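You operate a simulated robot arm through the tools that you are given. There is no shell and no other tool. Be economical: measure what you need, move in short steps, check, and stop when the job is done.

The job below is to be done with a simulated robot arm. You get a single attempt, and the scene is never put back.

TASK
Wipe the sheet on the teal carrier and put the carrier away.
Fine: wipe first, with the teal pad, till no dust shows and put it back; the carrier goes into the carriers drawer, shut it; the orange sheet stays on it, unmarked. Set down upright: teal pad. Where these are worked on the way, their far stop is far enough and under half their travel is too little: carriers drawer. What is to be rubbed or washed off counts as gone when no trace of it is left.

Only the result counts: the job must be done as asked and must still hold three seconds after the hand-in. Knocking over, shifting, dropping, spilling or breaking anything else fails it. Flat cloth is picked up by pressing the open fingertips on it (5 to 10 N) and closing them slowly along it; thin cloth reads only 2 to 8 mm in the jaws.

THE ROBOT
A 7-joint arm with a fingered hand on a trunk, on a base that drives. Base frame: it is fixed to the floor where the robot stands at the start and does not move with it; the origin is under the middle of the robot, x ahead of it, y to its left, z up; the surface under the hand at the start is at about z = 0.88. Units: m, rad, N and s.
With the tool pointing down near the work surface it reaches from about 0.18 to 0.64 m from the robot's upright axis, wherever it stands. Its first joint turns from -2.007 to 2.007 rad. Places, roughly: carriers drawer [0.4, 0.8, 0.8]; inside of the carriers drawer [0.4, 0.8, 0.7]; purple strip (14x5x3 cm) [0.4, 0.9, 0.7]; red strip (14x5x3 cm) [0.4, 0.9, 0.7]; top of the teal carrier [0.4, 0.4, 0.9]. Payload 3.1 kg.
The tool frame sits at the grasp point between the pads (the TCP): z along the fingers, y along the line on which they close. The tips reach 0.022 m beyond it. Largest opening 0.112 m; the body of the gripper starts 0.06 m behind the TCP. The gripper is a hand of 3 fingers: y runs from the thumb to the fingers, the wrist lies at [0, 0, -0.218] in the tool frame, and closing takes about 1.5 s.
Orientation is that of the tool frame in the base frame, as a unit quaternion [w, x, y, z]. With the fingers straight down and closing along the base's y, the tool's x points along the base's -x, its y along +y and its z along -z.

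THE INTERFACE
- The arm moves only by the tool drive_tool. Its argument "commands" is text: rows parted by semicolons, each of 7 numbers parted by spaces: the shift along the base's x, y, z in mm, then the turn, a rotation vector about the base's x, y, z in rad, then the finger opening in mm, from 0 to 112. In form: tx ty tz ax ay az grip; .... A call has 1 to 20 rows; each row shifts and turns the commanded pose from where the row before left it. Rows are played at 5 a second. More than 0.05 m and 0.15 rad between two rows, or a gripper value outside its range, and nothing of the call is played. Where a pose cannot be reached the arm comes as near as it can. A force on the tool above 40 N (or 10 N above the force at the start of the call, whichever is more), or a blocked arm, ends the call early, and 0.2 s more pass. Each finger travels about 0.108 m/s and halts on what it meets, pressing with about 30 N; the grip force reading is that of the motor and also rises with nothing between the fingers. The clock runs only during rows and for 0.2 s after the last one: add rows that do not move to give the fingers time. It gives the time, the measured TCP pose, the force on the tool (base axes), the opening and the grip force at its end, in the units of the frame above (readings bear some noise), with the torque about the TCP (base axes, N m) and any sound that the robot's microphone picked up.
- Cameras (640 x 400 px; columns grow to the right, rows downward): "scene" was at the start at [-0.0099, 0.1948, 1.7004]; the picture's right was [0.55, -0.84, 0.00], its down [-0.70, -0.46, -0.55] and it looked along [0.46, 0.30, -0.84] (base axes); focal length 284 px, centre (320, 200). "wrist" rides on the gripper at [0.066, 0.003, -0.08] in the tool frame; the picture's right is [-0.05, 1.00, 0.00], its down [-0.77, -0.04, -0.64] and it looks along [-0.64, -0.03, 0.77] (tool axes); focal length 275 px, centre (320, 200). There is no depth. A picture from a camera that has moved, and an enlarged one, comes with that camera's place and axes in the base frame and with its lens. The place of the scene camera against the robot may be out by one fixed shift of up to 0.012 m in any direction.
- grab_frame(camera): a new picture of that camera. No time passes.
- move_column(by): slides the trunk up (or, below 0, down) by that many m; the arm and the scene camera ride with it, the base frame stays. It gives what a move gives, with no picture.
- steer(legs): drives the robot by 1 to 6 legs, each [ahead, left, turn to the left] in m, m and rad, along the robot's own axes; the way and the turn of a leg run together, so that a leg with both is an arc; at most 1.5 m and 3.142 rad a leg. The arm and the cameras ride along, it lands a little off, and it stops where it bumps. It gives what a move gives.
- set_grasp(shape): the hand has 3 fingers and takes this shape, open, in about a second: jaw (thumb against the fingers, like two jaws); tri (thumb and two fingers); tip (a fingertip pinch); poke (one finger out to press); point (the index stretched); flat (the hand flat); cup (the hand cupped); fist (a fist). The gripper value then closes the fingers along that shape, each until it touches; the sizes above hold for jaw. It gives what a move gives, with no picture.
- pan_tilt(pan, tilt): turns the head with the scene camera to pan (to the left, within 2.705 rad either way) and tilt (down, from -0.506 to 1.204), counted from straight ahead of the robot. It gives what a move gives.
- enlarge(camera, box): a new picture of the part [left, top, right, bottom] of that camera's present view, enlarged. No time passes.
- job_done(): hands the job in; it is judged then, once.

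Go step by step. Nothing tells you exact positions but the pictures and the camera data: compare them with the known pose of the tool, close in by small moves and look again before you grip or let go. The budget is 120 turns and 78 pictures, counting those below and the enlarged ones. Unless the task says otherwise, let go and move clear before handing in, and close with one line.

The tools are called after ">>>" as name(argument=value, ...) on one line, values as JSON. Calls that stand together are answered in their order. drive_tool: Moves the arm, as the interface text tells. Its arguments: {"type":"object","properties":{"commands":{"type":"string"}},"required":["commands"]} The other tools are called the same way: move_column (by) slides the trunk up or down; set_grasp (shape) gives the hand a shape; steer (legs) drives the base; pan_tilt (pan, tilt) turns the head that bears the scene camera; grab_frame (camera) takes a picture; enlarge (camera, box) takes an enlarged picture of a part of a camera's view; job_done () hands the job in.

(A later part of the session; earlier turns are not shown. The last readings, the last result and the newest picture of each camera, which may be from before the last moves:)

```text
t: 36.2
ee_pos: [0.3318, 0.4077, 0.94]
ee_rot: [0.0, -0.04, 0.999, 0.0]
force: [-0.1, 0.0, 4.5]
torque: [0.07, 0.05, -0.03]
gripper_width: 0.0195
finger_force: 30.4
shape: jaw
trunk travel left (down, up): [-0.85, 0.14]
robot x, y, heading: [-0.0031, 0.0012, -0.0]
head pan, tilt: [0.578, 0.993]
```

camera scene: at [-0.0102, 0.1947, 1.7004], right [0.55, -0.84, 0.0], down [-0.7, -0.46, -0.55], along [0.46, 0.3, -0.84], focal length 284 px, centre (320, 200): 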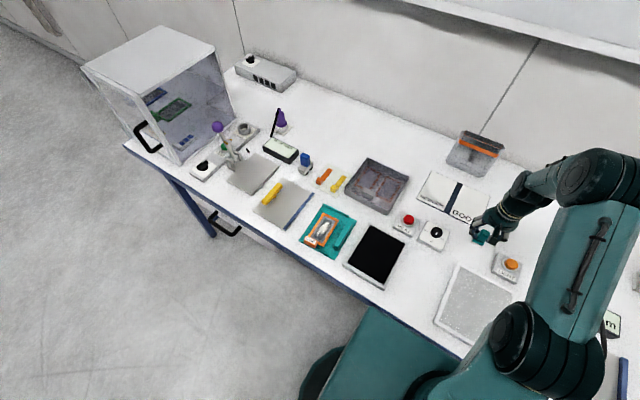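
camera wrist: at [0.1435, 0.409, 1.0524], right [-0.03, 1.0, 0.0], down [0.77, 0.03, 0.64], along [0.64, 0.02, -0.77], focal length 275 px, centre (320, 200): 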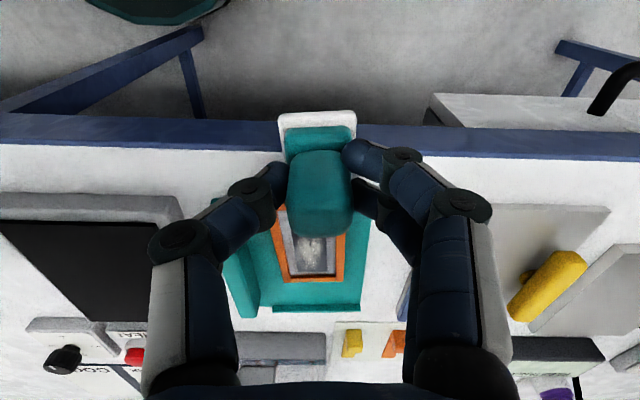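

>>> drive_tool(commands="5 0.4 0 0 0 0 15;5 0.4 -0.2 0 0 0 15;5 0.4 -0.2 0 0 0 15;5 0.4 -0.2 0 0 0 15")

>>> drive_tool(commands="5 0.4 -0.2 0 0 0 15;5 0.4 -0.2 0 0 0 15;5 0.4 -0.2 0 0 0 15;5 0.4 -0.2 0 0 0 15")

>>> enlarge(camera="scene", box=[290, 200, 350, 255])

```text
t: 37.2
ee_pos: [0.3525, 0.4084, 0.9381]
ee_rot: [0.0, -0.04, 0.999, 0.001]
force: [-0.3, 0.0, 1.4]
torque: [0.01, 0.03, 0.03]
gripper_width: 0.0193
finger_force: 30.2
shape: jaw
trunk travel left (down, up): [-0.85, 0.14]
robot x, y, heading: [0.0011, 0.0002, -0.004]
head pan, tilt: [0.578, 0.993]
```

```text
t: 38.2
ee_pos: [0.3742, 0.4095, 0.9374]
ee_rot: [0.001, -0.039, 0.999, 0.0]
force: [-0.2, 0.6, -0.4]
torque: [0.06, 0.04, -0.02]
gripper_width: 0.0191
finger_force: 30.4
shape: jaw
trunk travel left (down, up): [-0.85, 0.14]
robot x, y, heading: [0.0029, 0.0002, 0.006]
head pan, tilt: [0.578, 0.993]
```

```text
7.27 times, centred on (320, 228) of scene
camera zoom: at [-0.0096, 0.1949, 1.7004], right [0.55, -0.84, 0.0], down [-0.7, -0.46, -0.55], along [0.46, 0.3, -0.84], focal length 2064 px, centre (320, 0)
```

zoom: 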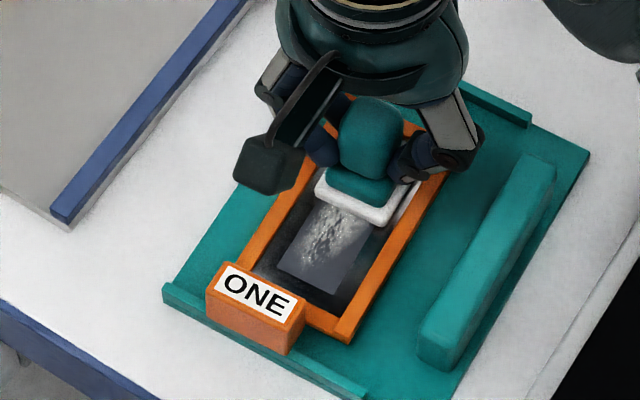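

The sheet stayed put; the surface falls slightly with x. I feel for contact at the far end.

>>> drive_tool(commands="-1 0 -0.7 0 0 0 15;0 0 0 0 0 0 15")

>>> drive_tool(commands="0 0 -0.7 0 0 0 15;0 0 0 0 0 0 15")

```text
t: 38.8
ee_pos: [0.3721, 0.4105, 0.9373]
ee_rot: [0.0, -0.041, 0.999, 0.0]
force: [0.5, 0.3, 2.1]
torque: [0.04, 0.01, 0.01]
gripper_width: 0.0192
finger_force: 30.2
shape: jaw
trunk travel left (down, up): [-0.85, 0.14]
robot x, y, heading: [-0.0021, 0.0003, -0.002]
head pan, tilt: [0.578, 0.993]
```

```text
t: 39.4
ee_pos: [0.3715, 0.4103, 0.9362]
ee_rot: [0.0, -0.04, 0.999, 0.001]
force: [1.6, 0.2, 4.7]
torque: [0.06, -0.01, -0.02]
gripper_width: 0.019
finger_force: 30.3
shape: jaw
trunk travel left (down, up): [-0.85, 0.14]
robot x, y, heading: [-0.003, 0.0004, 0.0]
head pan, tilt: [0.578, 0.993]
```

The profile is about 0.36 mm per 5 mm. I stroke back and forth following it at about 3 N.

>>> drive_tool(commands="0 0 0.5 0 0 0 15;-5 -0.4 0.36 0 0 0 15;-5 -0.4 0.36 0 0 0 15;-5 -0.4 0.36 0 0 0 15;-5 -0.4 0.36 0 0 0 15")

>>> drive_tool(commands="-5 -0.4 0.36 0 0 0 15;-5 -0.4 0.36 0 0 0 15;-5 -0.4 0.36 0 0 0 15;-4 -0.4 0.3 0 0 0 15;0 0 0 0 0 0 15")

>>> enlarge(camera="scene", box=[290, 200, 350, 255])

```text
t: 40.6
ee_pos: [0.3506, 0.4089, 0.9389]
ee_rot: [0.0, -0.04, 0.999, 0.0]
force: [0.5, -0.2, 1.0]
torque: [0.06, -0.02, -0.04]
gripper_width: 0.0193
finger_force: 29.6
shape: jaw
trunk travel left (down, up): [-0.85, 0.14]
robot x, y, heading: [0.001, 0.0021, -0.002]
head pan, tilt: [0.578, 0.993]
```

```text
t: 41.8
ee_pos: [0.3315, 0.4076, 0.9411]
ee_rot: [0.0, -0.04, 0.999, 0.0]
force: [-0.7, 0.2, -0.8]
torque: [-0.02, 0.01, 0.04]
gripper_width: 0.0194
finger_force: 29.9
shape: jaw
trunk travel left (down, up): [-0.85, 0.14]
robot x, y, heading: [-0.0013, 0.0006, 0.0]
head pan, tilt: [0.578, 0.993]
```

```text
7.27 times, centred on (320, 228) of scene
camera zoom: at [-0.0097, 0.1951, 1.7003], right [0.55, -0.84, 0.0], down [-0.7, -0.46, -0.55], along [0.46, 0.3, -0.84], focal length 2064 px, centre (320, 0)
```

zoom: 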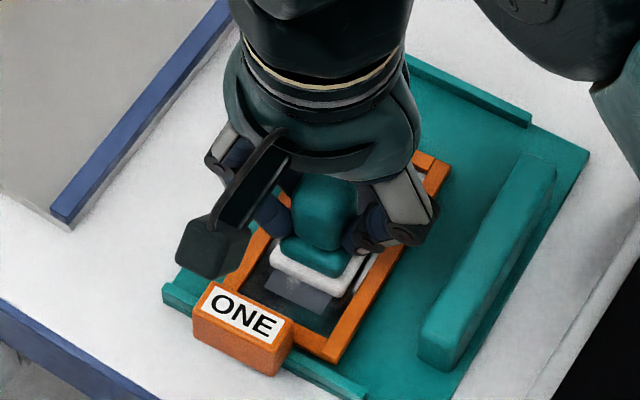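

Backward strokes carry the sheet, forward ones don't. So I use forward strokes only, lifting between. Reset at the near end and press to about 4 N.

>>> drive_tool(commands="0 0 4 0 0 0 15;-10 -0.8 0 0 0 0 15;0 0 -2 0 0 0 15;0 0 -1.5 0 0 0 15;0 0 -0.5 0 0 0 15;0 0 0 0 0 0 15")

```text
t: 43.2
ee_pos: [0.3235, 0.4049, 0.9399]
ee_rot: [0.0, -0.04, 0.999, -0.001]
force: [1.0, -0.2, 1.8]
torque: [0.07, 0.0, -0.03]
gripper_width: 0.0191
finger_force: 29.6
shape: jaw
trunk travel left (down, up): [-0.85, 0.14]
robot x, y, heading: [0.003, 0.0047, 0.004]
head pan, tilt: [0.578, 0.993]
```

>>> drive_tool(commands="0 0 -0.7 0 0 0 15;5 0.4 -0.3 0 0 0 15;5 0.4 -0.35 0 0 0 15;5 0.4 -0.35 0 0 0 15;5 0.4 -0.35 0 0 0 15")

>>> drive_tool(commands="5 0.4 -0.35 0 0 0 15;5 0.4 -0.35 0 0 0 15;5 0.4 -0.35 0 0 0 15;5 0.4 -0.35 0 0 0 15;0 0 0 0 0 0 15")

>>> enlarge(camera="scene", box=[290, 200, 350, 255])

```text
t: 44.4
ee_pos: [0.3417, 0.4077, 0.9389]
ee_rot: [0.0, -0.04, 0.999, -0.001]
force: [-0.5, -0.3, 1.7]
torque: [0.03, 0.06, 0.0]
gripper_width: 0.0193
finger_force: 30.2
shape: jaw
trunk travel left (down, up): [-0.85, 0.14]
robot x, y, heading: [0.0007, 0.0009, -0.001]
head pan, tilt: [0.578, 0.993]
```

```text
t: 45.6
ee_pos: [0.3624, 0.4094, 0.936]
ee_rot: [0.001, -0.04, 0.999, 0.0]
force: [-1.4, -0.8, 6.0]
torque: [0.0, 0.06, 0.0]
gripper_width: 0.0195
finger_force: 29.7
shape: jaw
trunk travel left (down, up): [-0.85, 0.14]
robot x, y, heading: [-0.0046, 0.002, 0.002]
head pan, tilt: [0.578, 0.993]
```

```text
7.27 times, centred on (320, 228) of scene
camera zoom: at [-0.0112, 0.194, 1.7005], right [0.55, -0.84, 0.0], down [-0.7, -0.46, -0.55], along [0.46, 0.3, -0.84], focal length 2064 px, centre (320, 0)
```

zoom: 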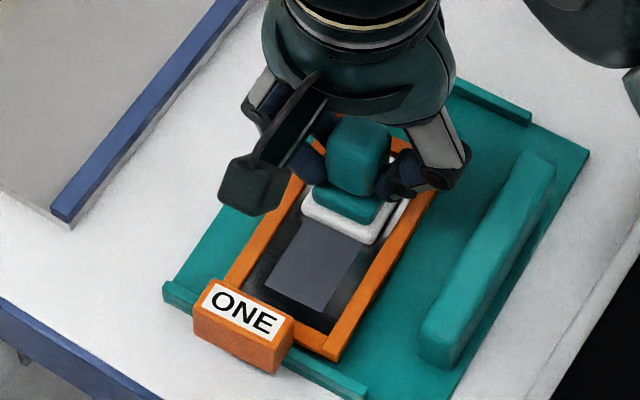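

The near half is clean and the sheet held. I lift off and inspect the rest.

>>> drive_tool(commands="0 0 10 0 0 0 15;0 0 40 0 0 0 15;30 0 40 0 0 0 15;40 0 0 0 0 0 15;0 0 0 0 0 0 15")

>>> enlarge(camera="scene", box=[300, 205, 345, 245])

```text
t: 46.8
ee_pos: [0.4333, 0.4072, 1.0289]
ee_rot: [0.001, -0.039, 0.999, 0.0]
force: [-0.1, 0.5, -0.9]
torque: [-0.01, -0.01, 0.01]
gripper_width: 0.0195
finger_force: 29.7
shape: jaw
trunk travel left (down, up): [-0.85, 0.14]
robot x, y, heading: [-0.001, -0.003, 0.001]
head pan, tilt: [0.578, 0.993]
```

```text
10.00 times, centred on (322, 225) of scene
camera zoom: at [-0.0111, 0.1948, 1.7004], right [0.55, -0.84, 0.0], down [-0.7, -0.46, -0.55], along [0.46, 0.3, -0.84], focal length 2837 px, centre (295, -50)
```

zoom: 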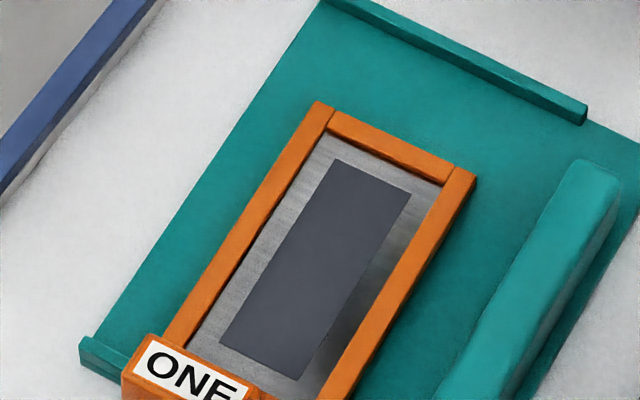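

Completely clean and unmarked. I push the sheet back the ~10 mm with the pad against the label block, as before.

>>> drive_tool(commands="-43 0 0 0 0 0 15;-43 1 0 0 0 0 15;-43 1 0 0 0 0 15;-43 1 0 0 0 0 15;-43 1 0 0 0 0 15;0 2 -40 0 0 0 15;0 0 -25 0 0 0 15;0 0 -20 0 0 0 15;0 0 0 0 0 0 15;8 0 0 0 0 0 15;8 0 0 0 0 0 15;8 0 0 0 0 0 15;6 0 0 0 0 0 15;6 0 0 0 0 0 15;5 0 0 0 0 0 15;0 0 0 0 0 0 15")

>>> drive_tool(commands="-10 0 0 0 0 0 15;-10 0 10 0 0 0 15;0 0 40 0 0 0 15;0 0 40 0 0 0 15;40 0 0 0 0 0 15;40 0 0 0 0 0 15;40 0 0 0 0 0 15;35 0 0 0 0 0 15;0 0 0 0 0 0 15")

>>> enlarge(camera="scene", box=[290, 200, 350, 255])

```text
t: 50.2
ee_pos: [0.2578, 0.4147, 0.9424]
ee_rot: [0.0, -0.04, 0.999, 0.0]
force: [-0.4, 0.4, -1.3]
torque: [-0.01, 0.05, 0.03]
gripper_width: 0.019
finger_force: 30.5
shape: jaw
trunk travel left (down, up): [-0.85, 0.14]
robot x, y, heading: [0.0033, -0.0024, 0.001]
head pan, tilt: [0.578, 0.993]
```

```text
t: 52.2
ee_pos: [0.391, 0.4155, 1.0308]
ee_rot: [0.0, -0.04, 0.999, 0.0]
force: [-0.4, 0.1, -0.6]
torque: [0.0, -0.02, -0.05]
gripper_width: 0.019
finger_force: 29.8
shape: jaw
trunk travel left (down, up): [-0.85, 0.14]
robot x, y, heading: [-0.0017, -0.0028, 0.003]
head pan, tilt: [0.578, 0.993]
```

```text
7.27 times, centred on (320, 228) of scene
camera zoom: at [-0.011, 0.195, 1.7004], right [0.55, -0.84, 0.0], down [-0.7, -0.46, -0.55], along [0.46, 0.3, -0.84], focal length 2064 px, centre (320, 0)
```

zoom: 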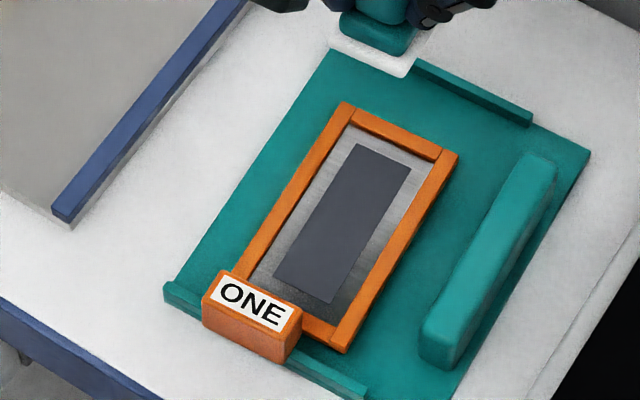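

The sheet is clean and nearly in its original place. I carry the pad back to where it stood.

>>> drive_tool(commands="0 0 40 0 0 0 15;13.4 -37.7 0 0 0 -0.04 15;13.4 -37.7 0 0 0 -0.04 15;13.4 -37.7 0 0 0 0 15;13.4 -37.7 0 0 0 0 15;13.4 -37.7 0 0 0 0 15;13.4 -37.7 0 0 0 0 15;13.4 -37.7 0 0 0 0 15;13.4 -37.7 0 0 0 0 15;13.4 -37.7 0 0 0 0 15;13.4 -37.7 0 0 0 0 15;13.4 -38 0 0 0 0 15;0 0 -45 0 0 0 15;0 0 -45 0 0 0 15;0 0 -40 0 0 0 15;0 0 0 0 0 0 15")

>>> enlarge(camera="scene", box=[420, 200, 520, 270])

```text
t: 55.6
ee_pos: [0.5429, -0.0015, 0.9439]
ee_rot: [0.0, 0.0, 1.0, 0.0]
force: [-0.3, -0.2, -0.6]
torque: [-0.03, 0.0, -0.01]
gripper_width: 0.019
finger_force: 30.0
shape: jaw
trunk travel left (down, up): [-0.85, 0.14]
robot x, y, heading: [0.0011, -0.0008, 0.003]
head pan, tilt: [0.578, 0.993]
```

```text
5.71 times, centred on (470, 235) of scene
camera zoom: at [-0.0102, 0.195, 1.7004], right [0.55, -0.84, 0.0], down [-0.7, -0.46, -0.55], along [0.46, 0.3, -0.84], focal length 1621 px, centre (-537, 0)
```

zoom: 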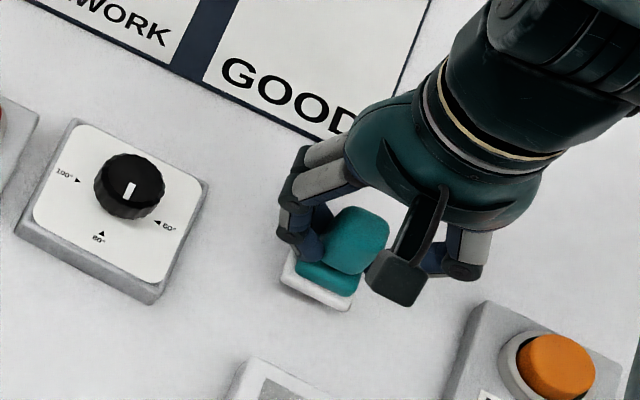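

Small correction and lower to the table.

>>> drive_tool(commands="-3 1 -6 0 0 0 15;0 0 -6 0 0 0 15;0 0 -3 0 0 0 15;0 0 -2 0 0 0 15;0 0 0 0 0 0 15")

```text
t: 56.8
ee_pos: [0.5372, 0.0011, 0.9256]
ee_rot: [0.0, -0.001, 1.0, 0.0]
force: [0.0, -0.2, 0.6]
torque: [0.02, -0.02, 0.02]
gripper_width: 0.0188
finger_force: 29.6
shape: jaw
trunk travel left (down, up): [-0.85, 0.14]
robot x, y, heading: [0.0009, 0.002, 0.006]
head pan, tilt: [0.578, 0.993]
```

>>> drive_tool(commands="0 0 -1 0 0 0 15;0 0 0 0 0 0 15")

```text
t: 57.4
ee_pos: [0.5382, 0.0006, 0.9249]
ee_rot: [0.0, 0.0, 1.0, 0.0]
force: [-1.1, -0.7, 3.1]
torque: [0.06, -0.04, 0.0]
gripper_width: 0.0191
finger_force: 30.2
shape: jaw
trunk travel left (down, up): [-0.85, 0.14]
robot x, y, heading: [0.0002, 0.0012, 0.004]
head pan, tilt: [0.578, 0.993]
```

On the table. Release and rise.

>>> drive_tool(commands="0 0 0 0 0 0 25;0 0 0 0 0 0 40;0 0 0 0 0 0 60;0 0 0 0 0 0 60;0 0 30 0 0 0 60;0 0 40 0 0 0 60;0 0 40 0 0 0 60;0 0 40 0 0 0 60")

>>> grab_frame(camera="wrist")

```text
t: 59.2
ee_pos: [0.5362, 0.0023, 1.0769]
ee_rot: [0.0, -0.001, 1.0, 0.0]
force: [0.2, 0.4, 0.1]
torque: [0.02, -0.02, 0.0]
gripper_width: 0.0593
finger_force: 0.0
shape: jaw
trunk travel left (down, up): [-0.85, 0.14]
robot x, y, heading: [0.0044, 0.0034, -0.0]
head pan, tilt: [0.578, 0.993]
```

```text
32 pictures are left
camera wrist: at [0.47, 0.0042, 1.1573], right [0.05, 1.0, 0.0], down [0.77, -0.04, 0.64], along [0.64, -0.03, -0.77], focal length 275 px, centre (320, 200)
```

wrist: 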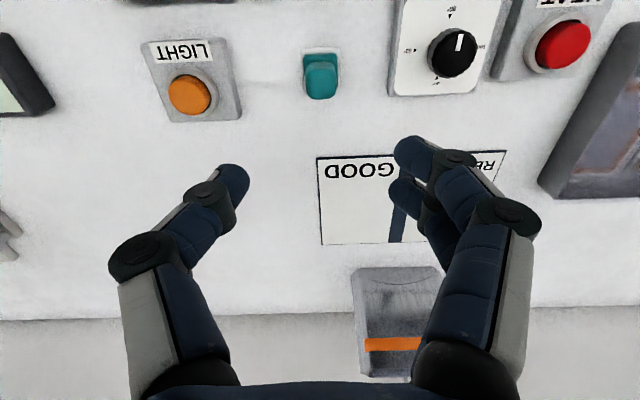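

The pad stands back in place. Now the drawer: I turn the head to look at its handle.

>>> pan_tilt(pan=1.25, tilt=0.95)

>>> grab_frame(camera="scene")

```text
t: 60.2
ee_pos: [0.5379, 0.0005, 1.076]
ee_rot: [0.0, 0.001, 1.0, 0.0]
force: [-0.5, -0.3, 0.3]
torque: [0.01, -0.02, 0.0]
gripper_width: 0.0594
finger_force: 0.2
shape: jaw
trunk travel left (down, up): [-0.85, 0.14]
robot x, y, heading: [0.0031, 0.0014, 0.005]
head pan, tilt: [1.25, 0.949]
```

```text
31 pictures are left
camera scene: at [-0.0456, 0.2254, 1.7035], right [0.95, -0.32, 0.0], down [-0.26, -0.77, -0.58], along [0.18, 0.55, -0.81], focal length 284 px, centre (320, 200)
```

scene: 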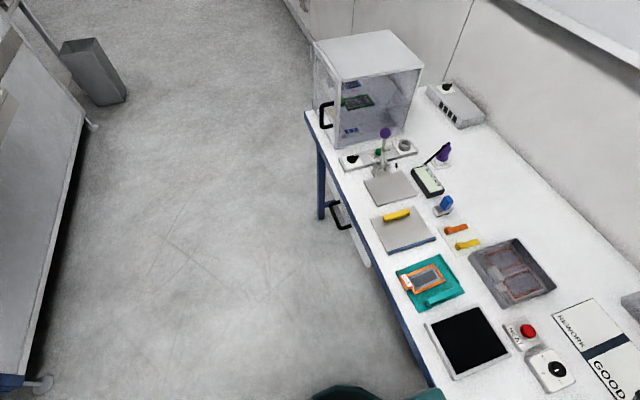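

>>> enlarge(camera="scene", box=[310, 180, 410, 280])

```text
4.00 times, centred on (360, 230) of scene
camera zoom: at [-0.0456, 0.2254, 1.7035], right [0.95, -0.32, 0.0], down [-0.26, -0.77, -0.58], along [0.18, 0.55, -0.81], focal length 1135 px, centre (160, 80)
```

zoom: 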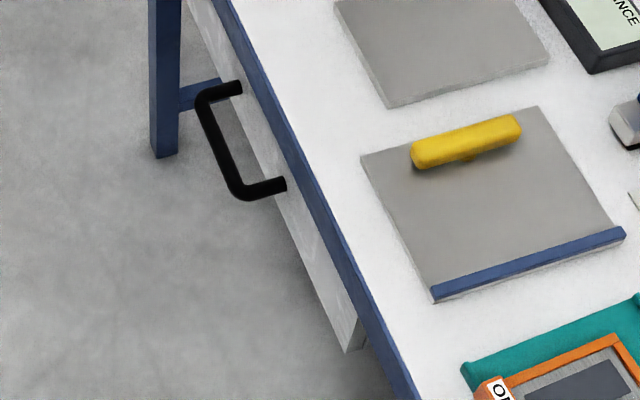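

The drawer panel spans about y 0.56–1.0 at x≈0.24, with its bar handle near (0.19, 0.76, 0.78). I drive 0.22 m left so that carrier and drawer are both in reach without blocking the drawer, and swing the arm over, turning the hand.

>>> steer(legs=[[0, 0.22, 0]])

>>> drive_tool(commands="0 0 40 0 0 0.1 60;-20 40 20 0 0 0.12 60;-20 40 10 0 0 0.12 60;-20 40 0 0 0 0.12 60;-20 40 0 0 0 0.12 60;-25 40 0 0 0 0.12 60;-30 38 0 0 0 0.12 60;-32 36 0 0 0 0.12 60;-32 36 0 0 0 0.12 60;-32 36 0 0 0 0.12 60;-32 34 0 0 0 0.12 60;-34 34 0 0 0 0.12 60;-34 34 0 0 0 0.12 60;-34 30 0 0 0 0.03 60;-34 25 0 0 0 0 60;-34 15 0 0 0 0 60;0 0 0 0 0 0 60")

```text
t: 62.0
ee_pos: [0.5389, 0.2228, 1.0748]
ee_rot: [-0.001, 0.001, 1.0, 0.0]
force: [0.3, -0.6, 0.6]
torque: [0.01, 0.0, 0.01]
gripper_width: 0.0593
finger_force: 0.0
shape: jaw
trunk travel left (down, up): [-0.85, 0.14]
robot x, y, heading: [0.0024, 0.2234, -0.004]
head pan, tilt: [1.25, 0.949]
```

```text
t: 65.5
ee_pos: [0.1051, 0.7404, 1.1483]
ee_rot: [-0.001, -0.706, 0.708, 0.0]
force: [-0.6, 0.2, 0.6]
torque: [0.01, 0.01, -0.01]
gripper_width: 0.0595
finger_force: 0.0
shape: jaw
trunk travel left (down, up): [-0.85, 0.14]
robot x, y, heading: [0.0026, 0.2239, -0.003]
head pan, tilt: [1.25, 0.949]
```

Now tilt the hand toward the panel and lower in front of the handle.

>>> drive_tool(commands="-5 3 -35 0 -0.13 0 60;-5 3 -35 0 -0.13 0 60;-5 3 -35 0 -0.13 0 60;-5 3 -35 0 -0.13 0 60;-5 3 -35 0 -0.13 0 60;-5 3 -35 0 -0.13 0 60;0 0 -35 0 0 0 60;0 0 0 0 0 0 60")

>>> grab_frame(camera="wrist")

>>> grab_frame(camera="scene")

```text
t: 67.3
ee_pos: [0.0758, 0.7592, 0.8998]
ee_rot: [0.269, -0.653, 0.655, -0.269]
force: [0.9, -0.4, -0.4]
torque: [0.0, -0.01, -0.04]
gripper_width: 0.0593
finger_force: 0.1
shape: jaw
trunk travel left (down, up): [-0.85, 0.14]
robot x, y, heading: [-0.001, 0.2223, -0.005]
head pan, tilt: [1.25, 0.949]
```

```text
29 pictures are left
camera wrist: at [0.0158, 0.6926, 0.9555], right [-0.71, 0.05, -0.7], down [-0.42, 0.77, 0.48], along [0.56, 0.64, -0.53], focal length 275 px, centre (320, 200)
```

wrist: 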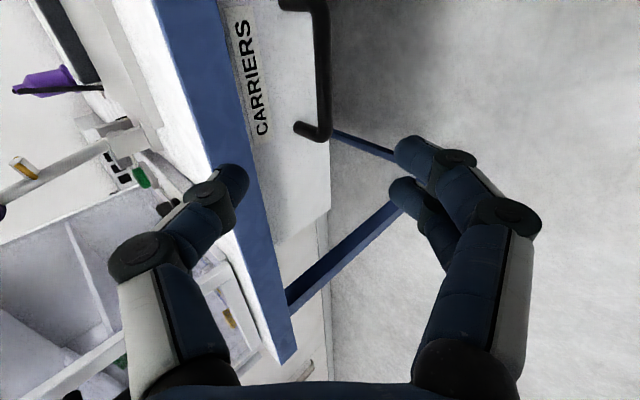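

```text
28 pictures are left
camera scene: at [-0.0442, 0.4483, 1.7035], right [0.95, -0.32, 0.0], down [-0.26, -0.77, -0.58], along [0.18, 0.55, -0.81], focal length 284 px, centre (320, 200)
```

scene: 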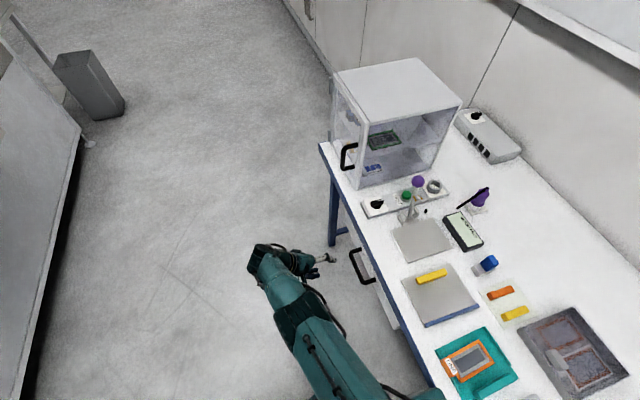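

Handle estimated at x≈0.21, y 0.715–0.83, z≈0.755. I close in along the tool axis and look again.

>>> drive_tool(commands="20 3 -25 0 0 0 70;20 3 -25 0 0 0 70;20 3 -22 0 0 0 70;0 0 0 0 0 0 70")

>>> grab_frame(camera="wrist")

>>> enlarge(camera="scene", box=[280, 200, 420, 310])

```text
t: 68.3
ee_pos: [0.1361, 0.7308, 0.8428]
ee_rot: [0.27, -0.653, 0.655, -0.268]
force: [0.0, 0.3, 0.1]
torque: [-0.02, 0.01, 0.03]
gripper_width: 0.0699
finger_force: 0.1
shape: jaw
out of reach, approached as far as the arm can: row 1, 2, 3
trunk travel left (down, up): [-0.85, 0.14]
robot x, y, heading: [0.0061, 0.2259, -0.003]
head pan, tilt: [1.25, 0.949]
```

```text
27 pictures are left
camera wrist: at [0.0763, 0.6655, 0.8976], right [-0.71, 0.05, -0.7], down [-0.42, 0.77, 0.48], along [0.57, 0.64, -0.53], focal length 275 px, centre (320, 200)
```

wrist: 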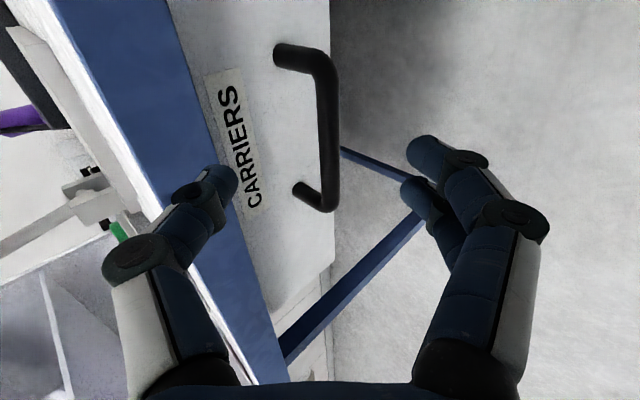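

```text
3.64 times, centred on (350, 255) of scene
camera zoom: at [-0.0459, 0.4485, 1.7034], right [0.95, -0.32, 0.0], down [-0.26, -0.77, -0.58], along [0.19, 0.55, -0.81], focal length 1032 px, centre (211, 0)
```

zoom: 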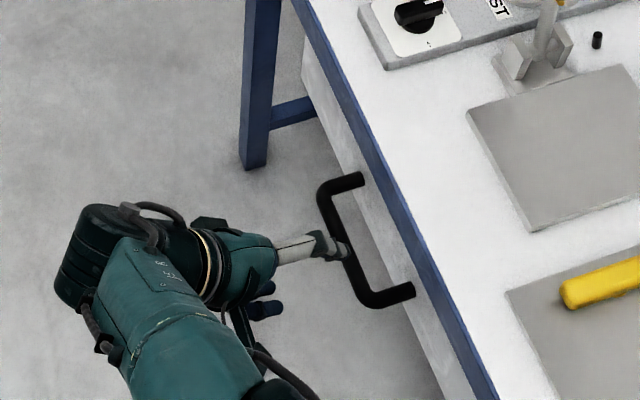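

The arm is at its reach limit. I lower the trunk 0.18 m to bring the shoulder closer to that height.

>>> move_column(by=-0.18)

>>> drive_tool(commands="-5 5 35 0 0 0 70;-5 5 35 0 0 0 70;0 5 35 0 0 0 70;0 5 35 0 0 0 70;0 5 35 0 0 0 70;0 0 0 0 0 0 70")

```text
t: 70.3
ee_pos: [0.1357, 0.7307, 0.6627]
ee_rot: [0.269, -0.653, 0.655, -0.268]
force: [0.5, -0.7, 0.3]
torque: [0.01, 0.02, -0.01]
gripper_width: 0.0697
finger_force: 0.0
shape: jaw
trunk travel left (down, up): [-0.67, 0.32]
robot x, y, heading: [-0.0023, 0.2213, -0.0]
head pan, tilt: [1.25, 0.949]
```

```text
t: 71.8
ee_pos: [0.1249, 0.7572, 0.8387]
ee_rot: [0.27, -0.654, 0.654, -0.269]
force: [0.0, -0.1, 0.6]
torque: [0.02, 0.0, 0.06]
gripper_width: 0.0697
finger_force: 0.1
shape: jaw
trunk travel left (down, up): [-0.67, 0.32]
robot x, y, heading: [0.0002, 0.2216, -0.0]
head pan, tilt: [1.25, 0.949]
```

Reach is fine now. Approach along the tool axis to just short of the bar and check.

>>> drive_tool(commands="18 1 -17 0 0 0 70;18 1 -17 0 0 0 70;17 1 -17 0 0 0 70;0 0 0 0 0 0 70")

>>> grab_frame(camera="wrist")

```text
t: 72.8
ee_pos: [0.179, 0.7598, 0.7876]
ee_rot: [0.27, -0.653, 0.655, -0.268]
force: [-0.1, 0.6, 0.7]
torque: [0.02, -0.01, 0.0]
gripper_width: 0.0695
finger_force: 0.0
shape: jaw
trunk travel left (down, up): [-0.67, 0.32]
robot x, y, heading: [-0.0011, 0.2207, 0.001]
head pan, tilt: [1.25, 0.949]
```

```text
25 pictures are left
camera wrist: at [0.119, 0.6939, 0.8427], right [-0.71, 0.05, -0.7], down [-0.42, 0.77, 0.48], along [0.56, 0.64, -0.53], focal length 275 px, centre (320, 200)
```

wrist: 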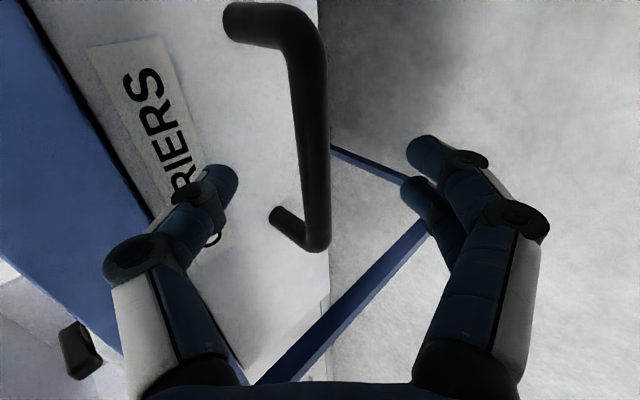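

The bar lies centred between the fingers. Narrow to 45 mm, advance ~26 mm, then close.

>>> drive_tool(commands="0 0 0 0 0 0 45;6 0 -6 0 0 0 45;7 0 -7 0 0 0 45;6 0 -6 0 0 0 45;0 0 0 0 0 0 45")

>>> grab_frame(camera="wrist")

```text
t: 74.0
ee_pos: [0.1978, 0.7594, 0.7686]
ee_rot: [0.27, -0.652, 0.655, -0.269]
force: [0.7, -0.4, -1.1]
torque: [0.0, 0.0, -0.01]
gripper_width: 0.0453
finger_force: 0.0
shape: jaw
trunk travel left (down, up): [-0.67, 0.32]
robot x, y, heading: [-0.0016, 0.2196, -0.0]
head pan, tilt: [1.25, 0.949]
```

```text
24 pictures are left
camera wrist: at [0.1383, 0.6937, 0.824], right [-0.71, 0.05, -0.7], down [-0.42, 0.77, 0.48], along [0.56, 0.64, -0.53], focal length 275 px, centre (320, 200)
```

wrist: 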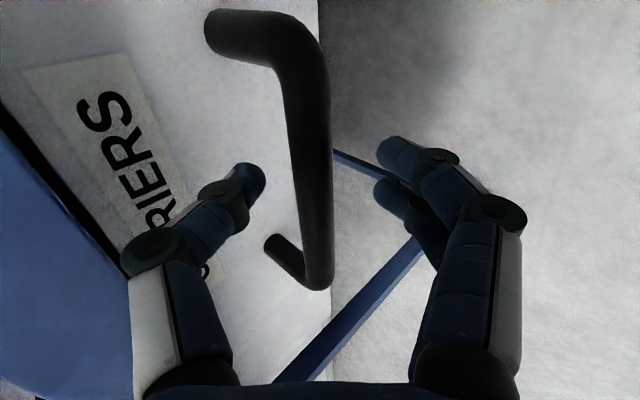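

The bar is now right at the grasp point. Close.

>>> drive_tool(commands="1 0 0 0 0 0 30;0 0 0 0 0 0 15;0 0 0 0 0 0 5;0 0 0 0 0 0 5;0 0 0 0 0 0 5;0 0 0 0 0 0 5")

```text
t: 75.3
ee_pos: [0.1985, 0.7602, 0.7659]
ee_rot: [0.267, -0.654, 0.655, -0.27]
force: [-1.3, -4.7, -18.5]
torque: [-0.04, -0.11, 0.05]
gripper_width: 0.0
finger_force: 29.8
shape: jaw
trunk travel left (down, up): [-0.67, 0.32]
robot x, y, heading: [-0.0012, 0.2219, 0.001]
head pan, tilt: [1.25, 0.949]
```

>>> grab_frame(camera="wrist")

```text
23 pictures are left
camera wrist: at [0.1399, 0.6943, 0.822], right [-0.71, 0.05, -0.7], down [-0.42, 0.77, 0.48], along [0.56, 0.63, -0.53], focal length 275 px, centre (320, 200)
```

wrist: 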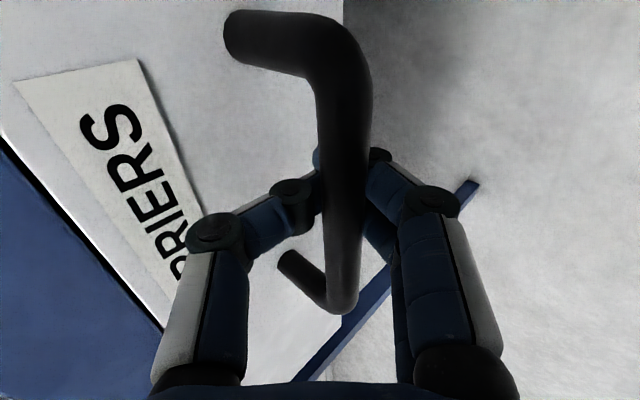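

The fingers closed around the bar, caging it like a hook. I pull straight back.

>>> drive_tool(commands="-5 0 3 0 0 0 5;-12 0 0 0 0 0 5;-15 0 0 0 0 0 5;-15 0 0 0 0 0 5;-15 0 0 0 0 0 5;-15 0 0 0 0 0 5;-15 0 0 0 0 0 5;-15 0 0 0 0 0 5;0 0 0 0 0 0 5")

```text
t: 77.3
ee_pos: [0.0917, 0.7605, 0.7679]
ee_rot: [0.268, -0.654, 0.654, -0.269]
force: [-0.9, -11.2, -32.9]
torque: [-0.12, -0.22, 0.09]
gripper_width: 0.0
finger_force: 30.2
shape: jaw
trunk travel left (down, up): [-0.67, 0.32]
robot x, y, heading: [-0.0012, 0.2248, -0.004]
head pan, tilt: [1.25, 0.949]
```

The tool is being pushed down by the bar; I lower 4 mm to relieve it and check that the drawer follows.

>>> drive_tool(commands="0 0 -4 0 0 0 5;0 0 0 0 0 0 5")

>>> grab_frame(camera="scene")

```text
t: 78.0
ee_pos: [0.0915, 0.7598, 0.7678]
ee_rot: [0.271, -0.653, 0.654, -0.268]
force: [-1.8, -7.6, -11.3]
torque: [-0.07, -0.04, 0.03]
gripper_width: 0.0
finger_force: 29.4
shape: jaw
trunk travel left (down, up): [-0.67, 0.32]
robot x, y, heading: [0.0023, 0.2227, -0.003]
head pan, tilt: [1.25, 0.949]
```

```text
22 pictures are left
camera scene: at [-0.0451, 0.4488, 1.5236], right [0.95, -0.32, 0.0], down [-0.26, -0.77, -0.58], along [0.18, 0.55, -0.81], focal length 284 px, centre (320, 200)
```

scene: 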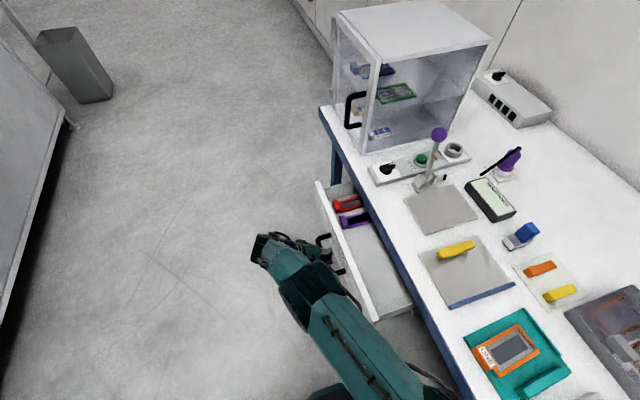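

The drawer follows; the strips lie at its far-y end. I keep pulling to the far stop.

>>> drive_tool(commands="-15 0 0 0 0 0 5;-15 0 0 0 0 0 5;-15 0 0 0 0 0 5;-15 0 0 0 0 0 5;-15 0 0 0 0 0 5;-15 0 0 0 0 0 5;-15 0 0 0 0 0 5;0 0 0 0 0 0 5")

```text
t: 79.8
ee_pos: [-0.0133, 0.758, 0.7662]
ee_rot: [-0.269, 0.655, -0.653, 0.268]
force: [-0.2, 23.7, -14.7]
torque: [0.23, -0.09, -0.19]
gripper_width: 0.0
finger_force: 29.1
shape: jaw
out of reach, approached as far as the arm can: row 6, 7
trunk travel left (down, up): [-0.67, 0.32]
robot x, y, heading: [0.0008, 0.2227, 0.0]
head pan, tilt: [1.25, 0.949]
```

Arm reach ends here (about 0.21 m open). With the hook in place I back the base 5 cm to open it more.

>>> drive_tool(commands="3 -1 0 0 0 0 5;0 0 0 0 0 0 5")

>>> steer(legs=[[-0.05, 0, 0]])

```text
t: 80.3
ee_pos: [-0.0073, 0.7549, 0.7661]
ee_rot: [-0.268, 0.654, -0.654, 0.269]
force: [1.1, 23.7, -16.5]
torque: [0.16, -0.09, -0.18]
gripper_width: 0.0001
finger_force: 30.1
shape: jaw
trunk travel left (down, up): [-0.67, 0.32]
robot x, y, heading: [-0.0004, 0.2232, -0.001]
head pan, tilt: [1.25, 0.949]
```

```text
t: 81.3
ee_pos: [-0.0585, 0.7558, 0.7664]
ee_rot: [0.267, -0.654, 0.654, -0.27]
force: [0.9, 20.8, -16.3]
torque: [0.13, -0.19, -0.2]
gripper_width: 0.0
finger_force: 30.6
shape: jaw
trunk travel left (down, up): [-0.67, 0.32]
robot x, y, heading: [-0.0503, 0.2239, -0.004]
head pan, tilt: [1.25, 0.949]
```

>>> steer(legs=[[-0.04, 0, 0]])

>>> grab_frame(camera="scene")

```text
t: 82.2
ee_pos: [-0.0833, 0.7548, 0.7654]
ee_rot: [0.267, -0.652, 0.656, -0.27]
force: [2.0, 9.7, -16.1]
torque: [0.07, -0.14, -0.05]
gripper_width: 0.0004
finger_force: 29.7
shape: jaw
trunk travel left (down, up): [-0.67, 0.32]
robot x, y, heading: [-0.0846, 0.221, -0.008]
head pan, tilt: [1.25, 0.949]
stopped in leg 1: the force on the tool passed its limit at 46 N (the readings are from after the stop); the commanded pose is now the measured one
```

```text
21 pictures are left
camera scene: at [-0.1269, 0.4539, 1.5228], right [0.95, -0.32, 0.0], down [-0.26, -0.77, -0.58], along [0.18, 0.55, -0.81], focal length 284 px, centre (320, 200)
```

scene: 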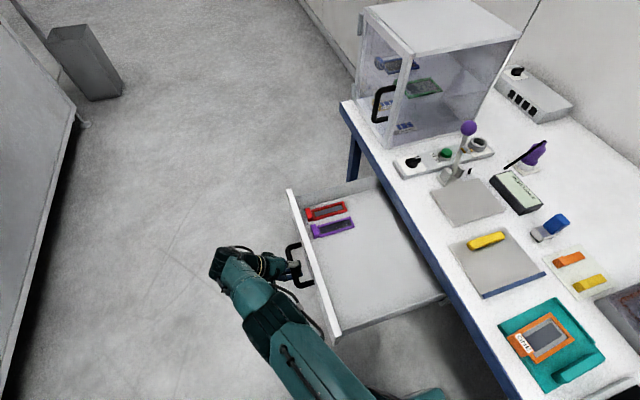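

The drawer is fully open (stop reached). I open the hand and back off along the tool axis.

>>> drive_tool(commands="0 0 0 0 0 0 20;0 0 0 0 0 0 45;0 0 0 0 0 0 60;0 0 0 0 0 0 60;-8 0 8 0 0 0 60;-15 0 15 0 0 0 60;-20 0 20 0 0 0 60;-10 0 30 0 0 0 60;0 0 40 0 0 0 60;0 0 40 0 0 0 60;0 0 0 0 0 0 60")

>>> enlarge(camera="scene", box=[260, 140, 460, 350])

```text
t: 84.6
ee_pos: [-0.1376, 0.7501, 0.9196]
ee_rot: [0.268, -0.651, 0.656, -0.272]
force: [0.7, -0.3, 0.0]
torque: [0.0, 0.03, 0.01]
gripper_width: 0.0595
finger_force: 0.0
shape: jaw
out of reach, approached as far as the arm can: row 7
trunk travel left (down, up): [-0.67, 0.32]
robot x, y, heading: [-0.0841, 0.2238, -0.002]
head pan, tilt: [1.25, 0.949]
```

```text
1.90 times, centred on (360, 245) of scene
camera zoom: at [-0.1276, 0.4497, 1.5234], right [0.95, -0.32, 0.0], down [-0.26, -0.77, -0.58], along [0.18, 0.55, -0.81], focal length 540 px, centre (244, 114)
```

zoom: 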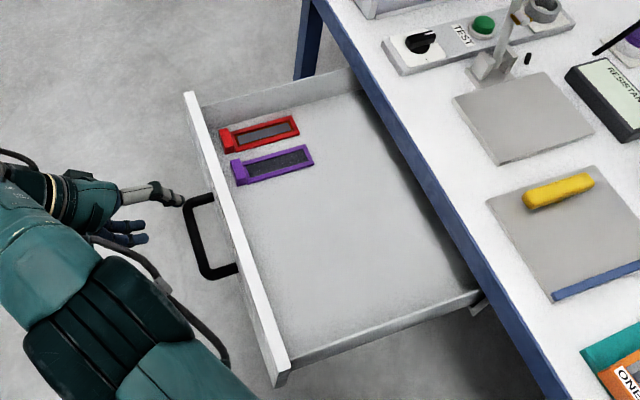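

The drawer is free between y≈0.57 and 0.85. I raise the trunk again, then bring the hand upright and swing over the carrier's handle bar.

>>> move_column(by=0.18)

>>> drive_tool(commands="15 0 10 0 0.13 -0.0 80;20 0 10 0 0.13 0 80;25 -5 10 0 0.13 0 80;30 -8 0 0 0.13 0 80;35 -15 0 0 0.13 0 80;35 -20 0 0 0.13 0 80;35 -25 0 0 0 -0.12 80;35 -25 0 0 0 -0.12 80;35 -25 0 0 0 -0.12 80;35 -25 0 0 0 -0.12 80;35 -25 0 0 0 -0.12 80;35 -25 0 0 0 -0.12 80;33 -25 0 0 0 -0.12 80;30 -30 0 0 0 -0.12 80;30 -30 0 0 0 -0.12 80;24 -30 0 0 0 -0.12 80;15 -30 0 0 0 -0.12 80;10 -30 0 0 0 -0.12 80;0 -20 0 0 0 -0.13 80;0 0 0 0 0 0 80")

```text
t: 86.6
ee_pos: [-0.138, 0.7501, 1.1008]
ee_rot: [0.27, -0.651, 0.655, -0.271]
force: [0.1, 0.7, 0.4]
torque: [-0.01, -0.02, -0.03]
gripper_width: 0.0595
finger_force: 0.0
shape: jaw
trunk travel left (down, up): [-0.85, 0.14]
robot x, y, heading: [-0.0836, 0.2226, -0.002]
head pan, tilt: [1.25, 0.949]
```

```text
t: 90.8
ee_pos: [0.3734, 0.3576, 1.1288]
ee_rot: [-0.003, 0.003, 1.0, -0.003]
force: [0.7, 0.1, 0.1]
torque: [0.02, -0.04, 0.0]
gripper_width: 0.0795
finger_force: 0.0
shape: jaw
trunk travel left (down, up): [-0.85, 0.14]
robot x, y, heading: [-0.0808, 0.2226, -0.001]
head pan, tilt: [1.25, 0.949]
```

>>> drive_tool(commands="-5 0 -35 0 0 0 80;-5 0 -35 0 0 0 80;-3 0 -30 0 0 0 60;0 0 0 0 0 0 60")

>>> grab_frame(camera="wrist")

```text
t: 91.8
ee_pos: [0.3622, 0.3592, 1.0316]
ee_rot: [-0.003, 0.003, 1.0, -0.002]
force: [0.0, 0.3, -0.4]
torque: [-0.02, 0.02, 0.02]
gripper_width: 0.0607
finger_force: 0.0
shape: jaw
trunk travel left (down, up): [-0.85, 0.14]
robot x, y, heading: [-0.0819, 0.2212, -0.001]
head pan, tilt: [1.25, 0.949]
```

```text
19 pictures are left
camera wrist: at [0.2946, 0.3617, 1.1114], right [0.05, 1.0, 0.0], down [0.77, -0.04, 0.63], along [0.63, -0.04, -0.78], focal length 275 px, centre (320, 200)
```

wrist: 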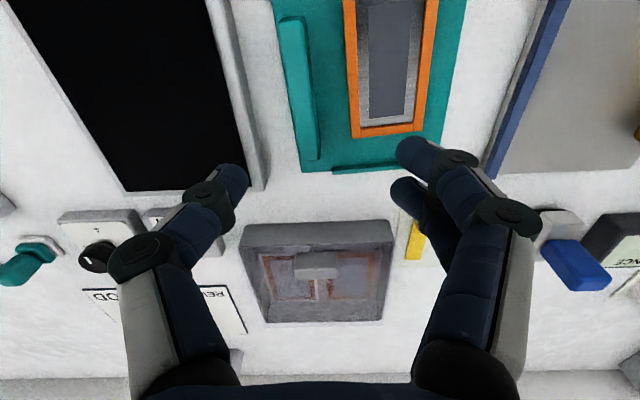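

The handle bar runs x 0.315–0.40 at y≈0.345. I align and descend over it.

>>> drive_tool(commands="-2 -7 -30 0 0 0.04 48;0 -7 -30 0 0 0 48;0 0 -30 0 0 0 48;0 0 0 0 0 0 48")

>>> grab_frame(camera="wrist")

```text
t: 92.8
ee_pos: [0.3595, 0.3433, 0.9388]
ee_rot: [-0.002, -0.017, 1.0, -0.001]
force: [-0.8, 0.8, -0.2]
torque: [0.0, -0.02, -0.04]
gripper_width: 0.0487
finger_force: 0.1
shape: jaw
trunk travel left (down, up): [-0.85, 0.14]
robot x, y, heading: [-0.0825, 0.2252, -0.003]
head pan, tilt: [1.25, 0.949]
```

```text
18 pictures are left
camera wrist: at [0.2927, 0.3444, 1.02], right [0.01, 1.0, 0.0], down [0.77, -0.01, 0.63], along [0.63, -0.01, -0.77], focal length 275 px, centre (320, 200)
```

wrist: 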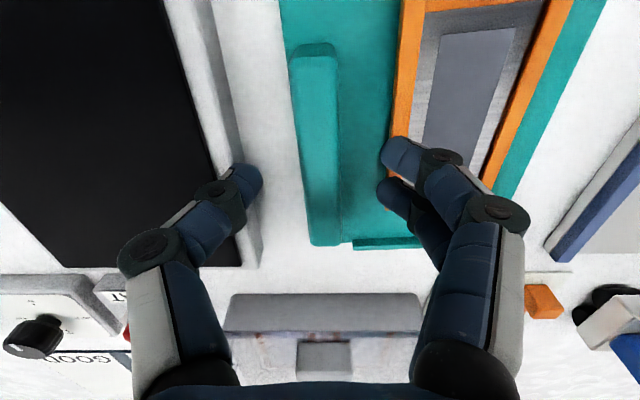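

Aligned. Narrow to 36 mm, descend and feel.

>>> drive_tool(commands="0 0 0 0 0 0 36;0 0 -10 0 0 0 36;0 0 -10 0 0 0 36;0 0 -4 0 0 0 36;0 0 0 0 0 0 36")

>>> grab_frame(camera="wrist")

```text
t: 94.0
ee_pos: [0.3581, 0.3445, 0.9158]
ee_rot: [-0.003, -0.017, 1.0, -0.001]
force: [0.4, 0.0, -0.7]
torque: [-0.02, -0.02, 0.04]
gripper_width: 0.0364
finger_force: 0.1
shape: jaw
trunk travel left (down, up): [-0.85, 0.14]
robot x, y, heading: [-0.0826, 0.2217, -0.002]
head pan, tilt: [1.25, 0.949]
```

```text
17 pictures are left
camera wrist: at [0.2929, 0.3456, 0.9966], right [0.01, 1.0, 0.0], down [0.78, -0.01, 0.63], along [0.63, -0.01, -0.78], focal length 275 px, centre (320, 200)
```

wrist: 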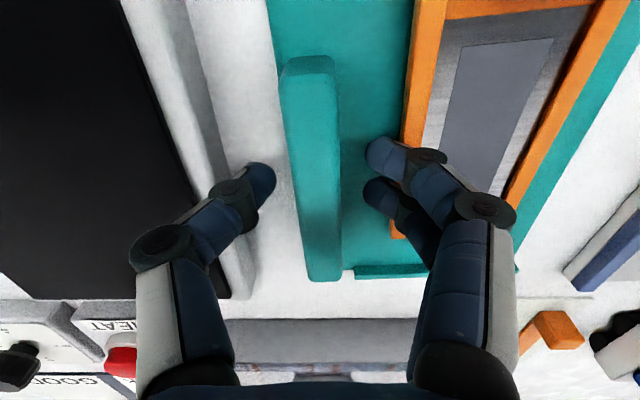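

>>> drive_tool(commands="0 0 -2 0 0 0 36;0 0 0 0 0 0 26;0 0 0 0 0 0 18;0 0 0 0 0 0 12;0 0 0 0 0 0 8;0 0 0 0 0 0 8;0 0 0 0 0 0 8")

```text
t: 95.6
ee_pos: [0.3594, 0.3437, 0.9143]
ee_rot: [-0.003, -0.017, 1.0, -0.002]
force: [-0.7, 0.4, 0.5]
torque: [-0.03, 0.0, -0.01]
gripper_width: 0.0119
finger_force: 30.7
shape: jaw
trunk travel left (down, up): [-0.85, 0.14]
robot x, y, heading: [-0.081, 0.2208, 0.001]
head pan, tilt: [1.25, 0.949]
```

Gripped at 12 mm. A slow small lift to test tilt.

>>> drive_tool(commands="0 0 3 0 0 0 8;0 0 4 0 0 0 8;0 0 5 0 0 0 8;0 0 5 0 0 0 8;0 0 0 0 0 0 8")

>>> grab_frame(camera="wrist")

```text
t: 96.8
ee_pos: [0.3607, 0.3437, 0.9314]
ee_rot: [-0.003, -0.017, 1.0, -0.002]
force: [0.1, -0.3, -1.9]
torque: [-0.08, -0.03, 0.04]
gripper_width: 0.0117
finger_force: 30.2
shape: jaw
trunk travel left (down, up): [-0.85, 0.14]
robot x, y, heading: [-0.0807, 0.2213, -0.003]
head pan, tilt: [1.25, 0.949]
```

```text
16 pictures are left
camera wrist: at [0.2932, 0.3446, 1.0117], right [0.01, 1.0, 0.0], down [0.78, -0.01, 0.63], along [0.63, -0.01, -0.78], focal length 275 px, centre (320, 200)
```

wrist: 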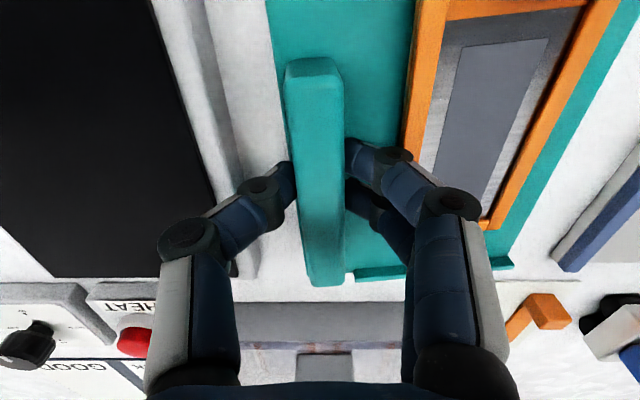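

The carrier hangs level. I lift it and carry it gently over the open drawer.

>>> drive_tool(commands="0 0 10 0 0 0 8;0 0 18 0 0 0 8;0 0 22 0 0 0 8;0 0 22 0 0 0 8;0 0 15 0 0 0 8;-4 5 5 0 0 0 8;-9 10 0 0 0 0 8;-13 15 0 0 0 0 8;-13 15 0 0 0 0 8;-13 15 0 0 0 0 8;-13 15 0 0 0 0 8;-13 15 0 0 0 0 8;-13 15 0 0 0 0 8;-13 15 0 0 0 0 8;-13 15 0 0 0 0 8;-13 15 0 0 0 0 8;-13 15 0 0 0 0 8;-9 10 0 0 0 0 8;-4 5 0 0 0 0 8;0 0 0 0 0 0 8")

>>> drive_tool(commands="-6 7 0 0 0 0 8;-12 14 0 0 0 0 8;-13 15 0 0 0 0 8;-13 15 0 0 0 0 8;-13 15 0 0 0 0 8;-13 15 0 0 0 0 8;-12 14 0 0 0 0 8;-12 12 0 0 0 0 8;-6 4 0 0 0 0 8;0 0 0 0 0 0 8")

>>> grab_frame(camera="scene")

```text
t: 101.0
ee_pos: [0.201, 0.524, 1.0225]
ee_rot: [-0.003, -0.017, 1.0, -0.002]
force: [-0.1, -0.3, -2.2]
torque: [-0.08, 0.01, -0.06]
gripper_width: 0.0123
finger_force: 30.1
shape: jaw
trunk travel left (down, up): [-0.85, 0.14]
robot x, y, heading: [-0.0831, 0.2219, -0.004]
head pan, tilt: [1.25, 0.949]
```

```text
t: 103.2
ee_pos: [0.103, 0.6355, 1.0225]
ee_rot: [-0.002, -0.017, 1.0, -0.002]
force: [0.5, 0.7, -2.0]
torque: [-0.05, -0.03, 0.01]
gripper_width: 0.012
finger_force: 30.4
shape: jaw
trunk travel left (down, up): [-0.85, 0.14]
robot x, y, heading: [-0.0847, 0.2243, -0.003]
head pan, tilt: [1.25, 0.949]
```

```text
15 pictures are left
camera scene: at [-0.1272, 0.4496, 1.7035], right [0.95, -0.32, 0.0], down [-0.26, -0.77, -0.58], along [0.18, 0.55, -0.81], focal length 284 px, centre (320, 200)
```

scene: 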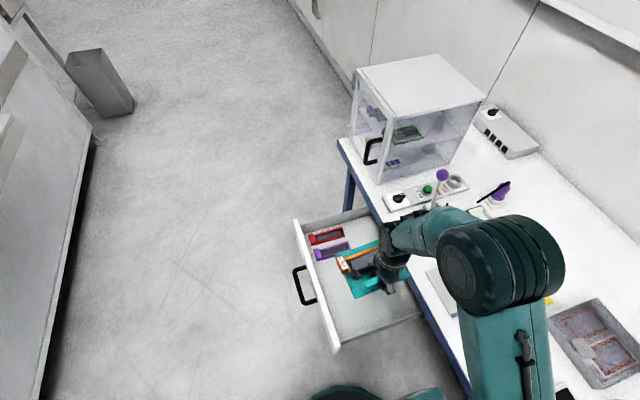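

Over the drawer with the sheet in place. I lower it carefully.

>>> drive_tool(commands="0 1 -10 0 0 0 8;0 1 -20 0 0 0 8;-1 1 -22 0 0 0 8;-1 1 -22 0 0 0 8;-1 1 -22 0 0 0 8;0 0 -22 0 0 0 8;0 0 -22 0 0 0 8;0 0 -22 0 0 0 8;0 0 -20 0 0 0 8;0 0 -15 0 0 0 8;0 0 -10 0 0 0 8;0 0 0 0 0 0 8")

>>> enlarge(camera="scene", box=[280, 200, 440, 350])

```text
t: 105.8
ee_pos: [0.1012, 0.6409, 0.8151]
ee_rot: [-0.002, -0.017, 1.0, -0.002]
force: [0.6, -1.2, -2.8]
torque: [-0.06, -0.04, -0.01]
gripper_width: 0.0125
finger_force: 30.5
shape: jaw
trunk travel left (down, up): [-0.85, 0.14]
robot x, y, heading: [-0.0831, 0.2232, -0.002]
head pan, tilt: [1.25, 0.949]
```

```text
2.67 times, centred on (360, 275) of scene
camera zoom: at [-0.1274, 0.4496, 1.7035], right [0.95, -0.32, 0.0], down [-0.26, -0.77, -0.58], along [0.18, 0.55, -0.81], focal length 757 px, centre (213, 0)
```

zoom: 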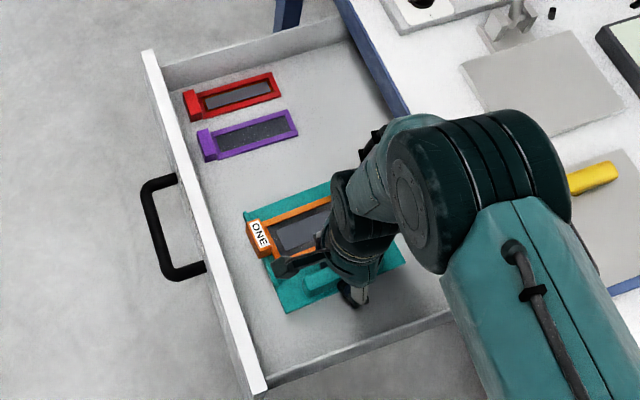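

Clear all around. Lower on until the floor is felt.

>>> drive_tool(commands="0 0 -12 0 0 0 8;0 0 -12 0 0 0 8;0 0 -10 0 0 0 8;0 0 -6 0 0 0 8;0 0 -4 0 0 0 8;0 0 0 0 0 0 8")

```text
t: 107.2
ee_pos: [0.1001, 0.641, 0.771]
ee_rot: [-0.003, -0.017, 1.0, -0.002]
force: [0.3, 0.2, -1.5]
torque: [-0.04, 0.03, 0.0]
gripper_width: 0.0123
finger_force: 30.4
shape: jaw
trunk travel left (down, up): [-0.85, 0.14]
robot x, y, heading: [-0.0832, 0.2224, -0.003]
head pan, tilt: [1.25, 0.949]
```

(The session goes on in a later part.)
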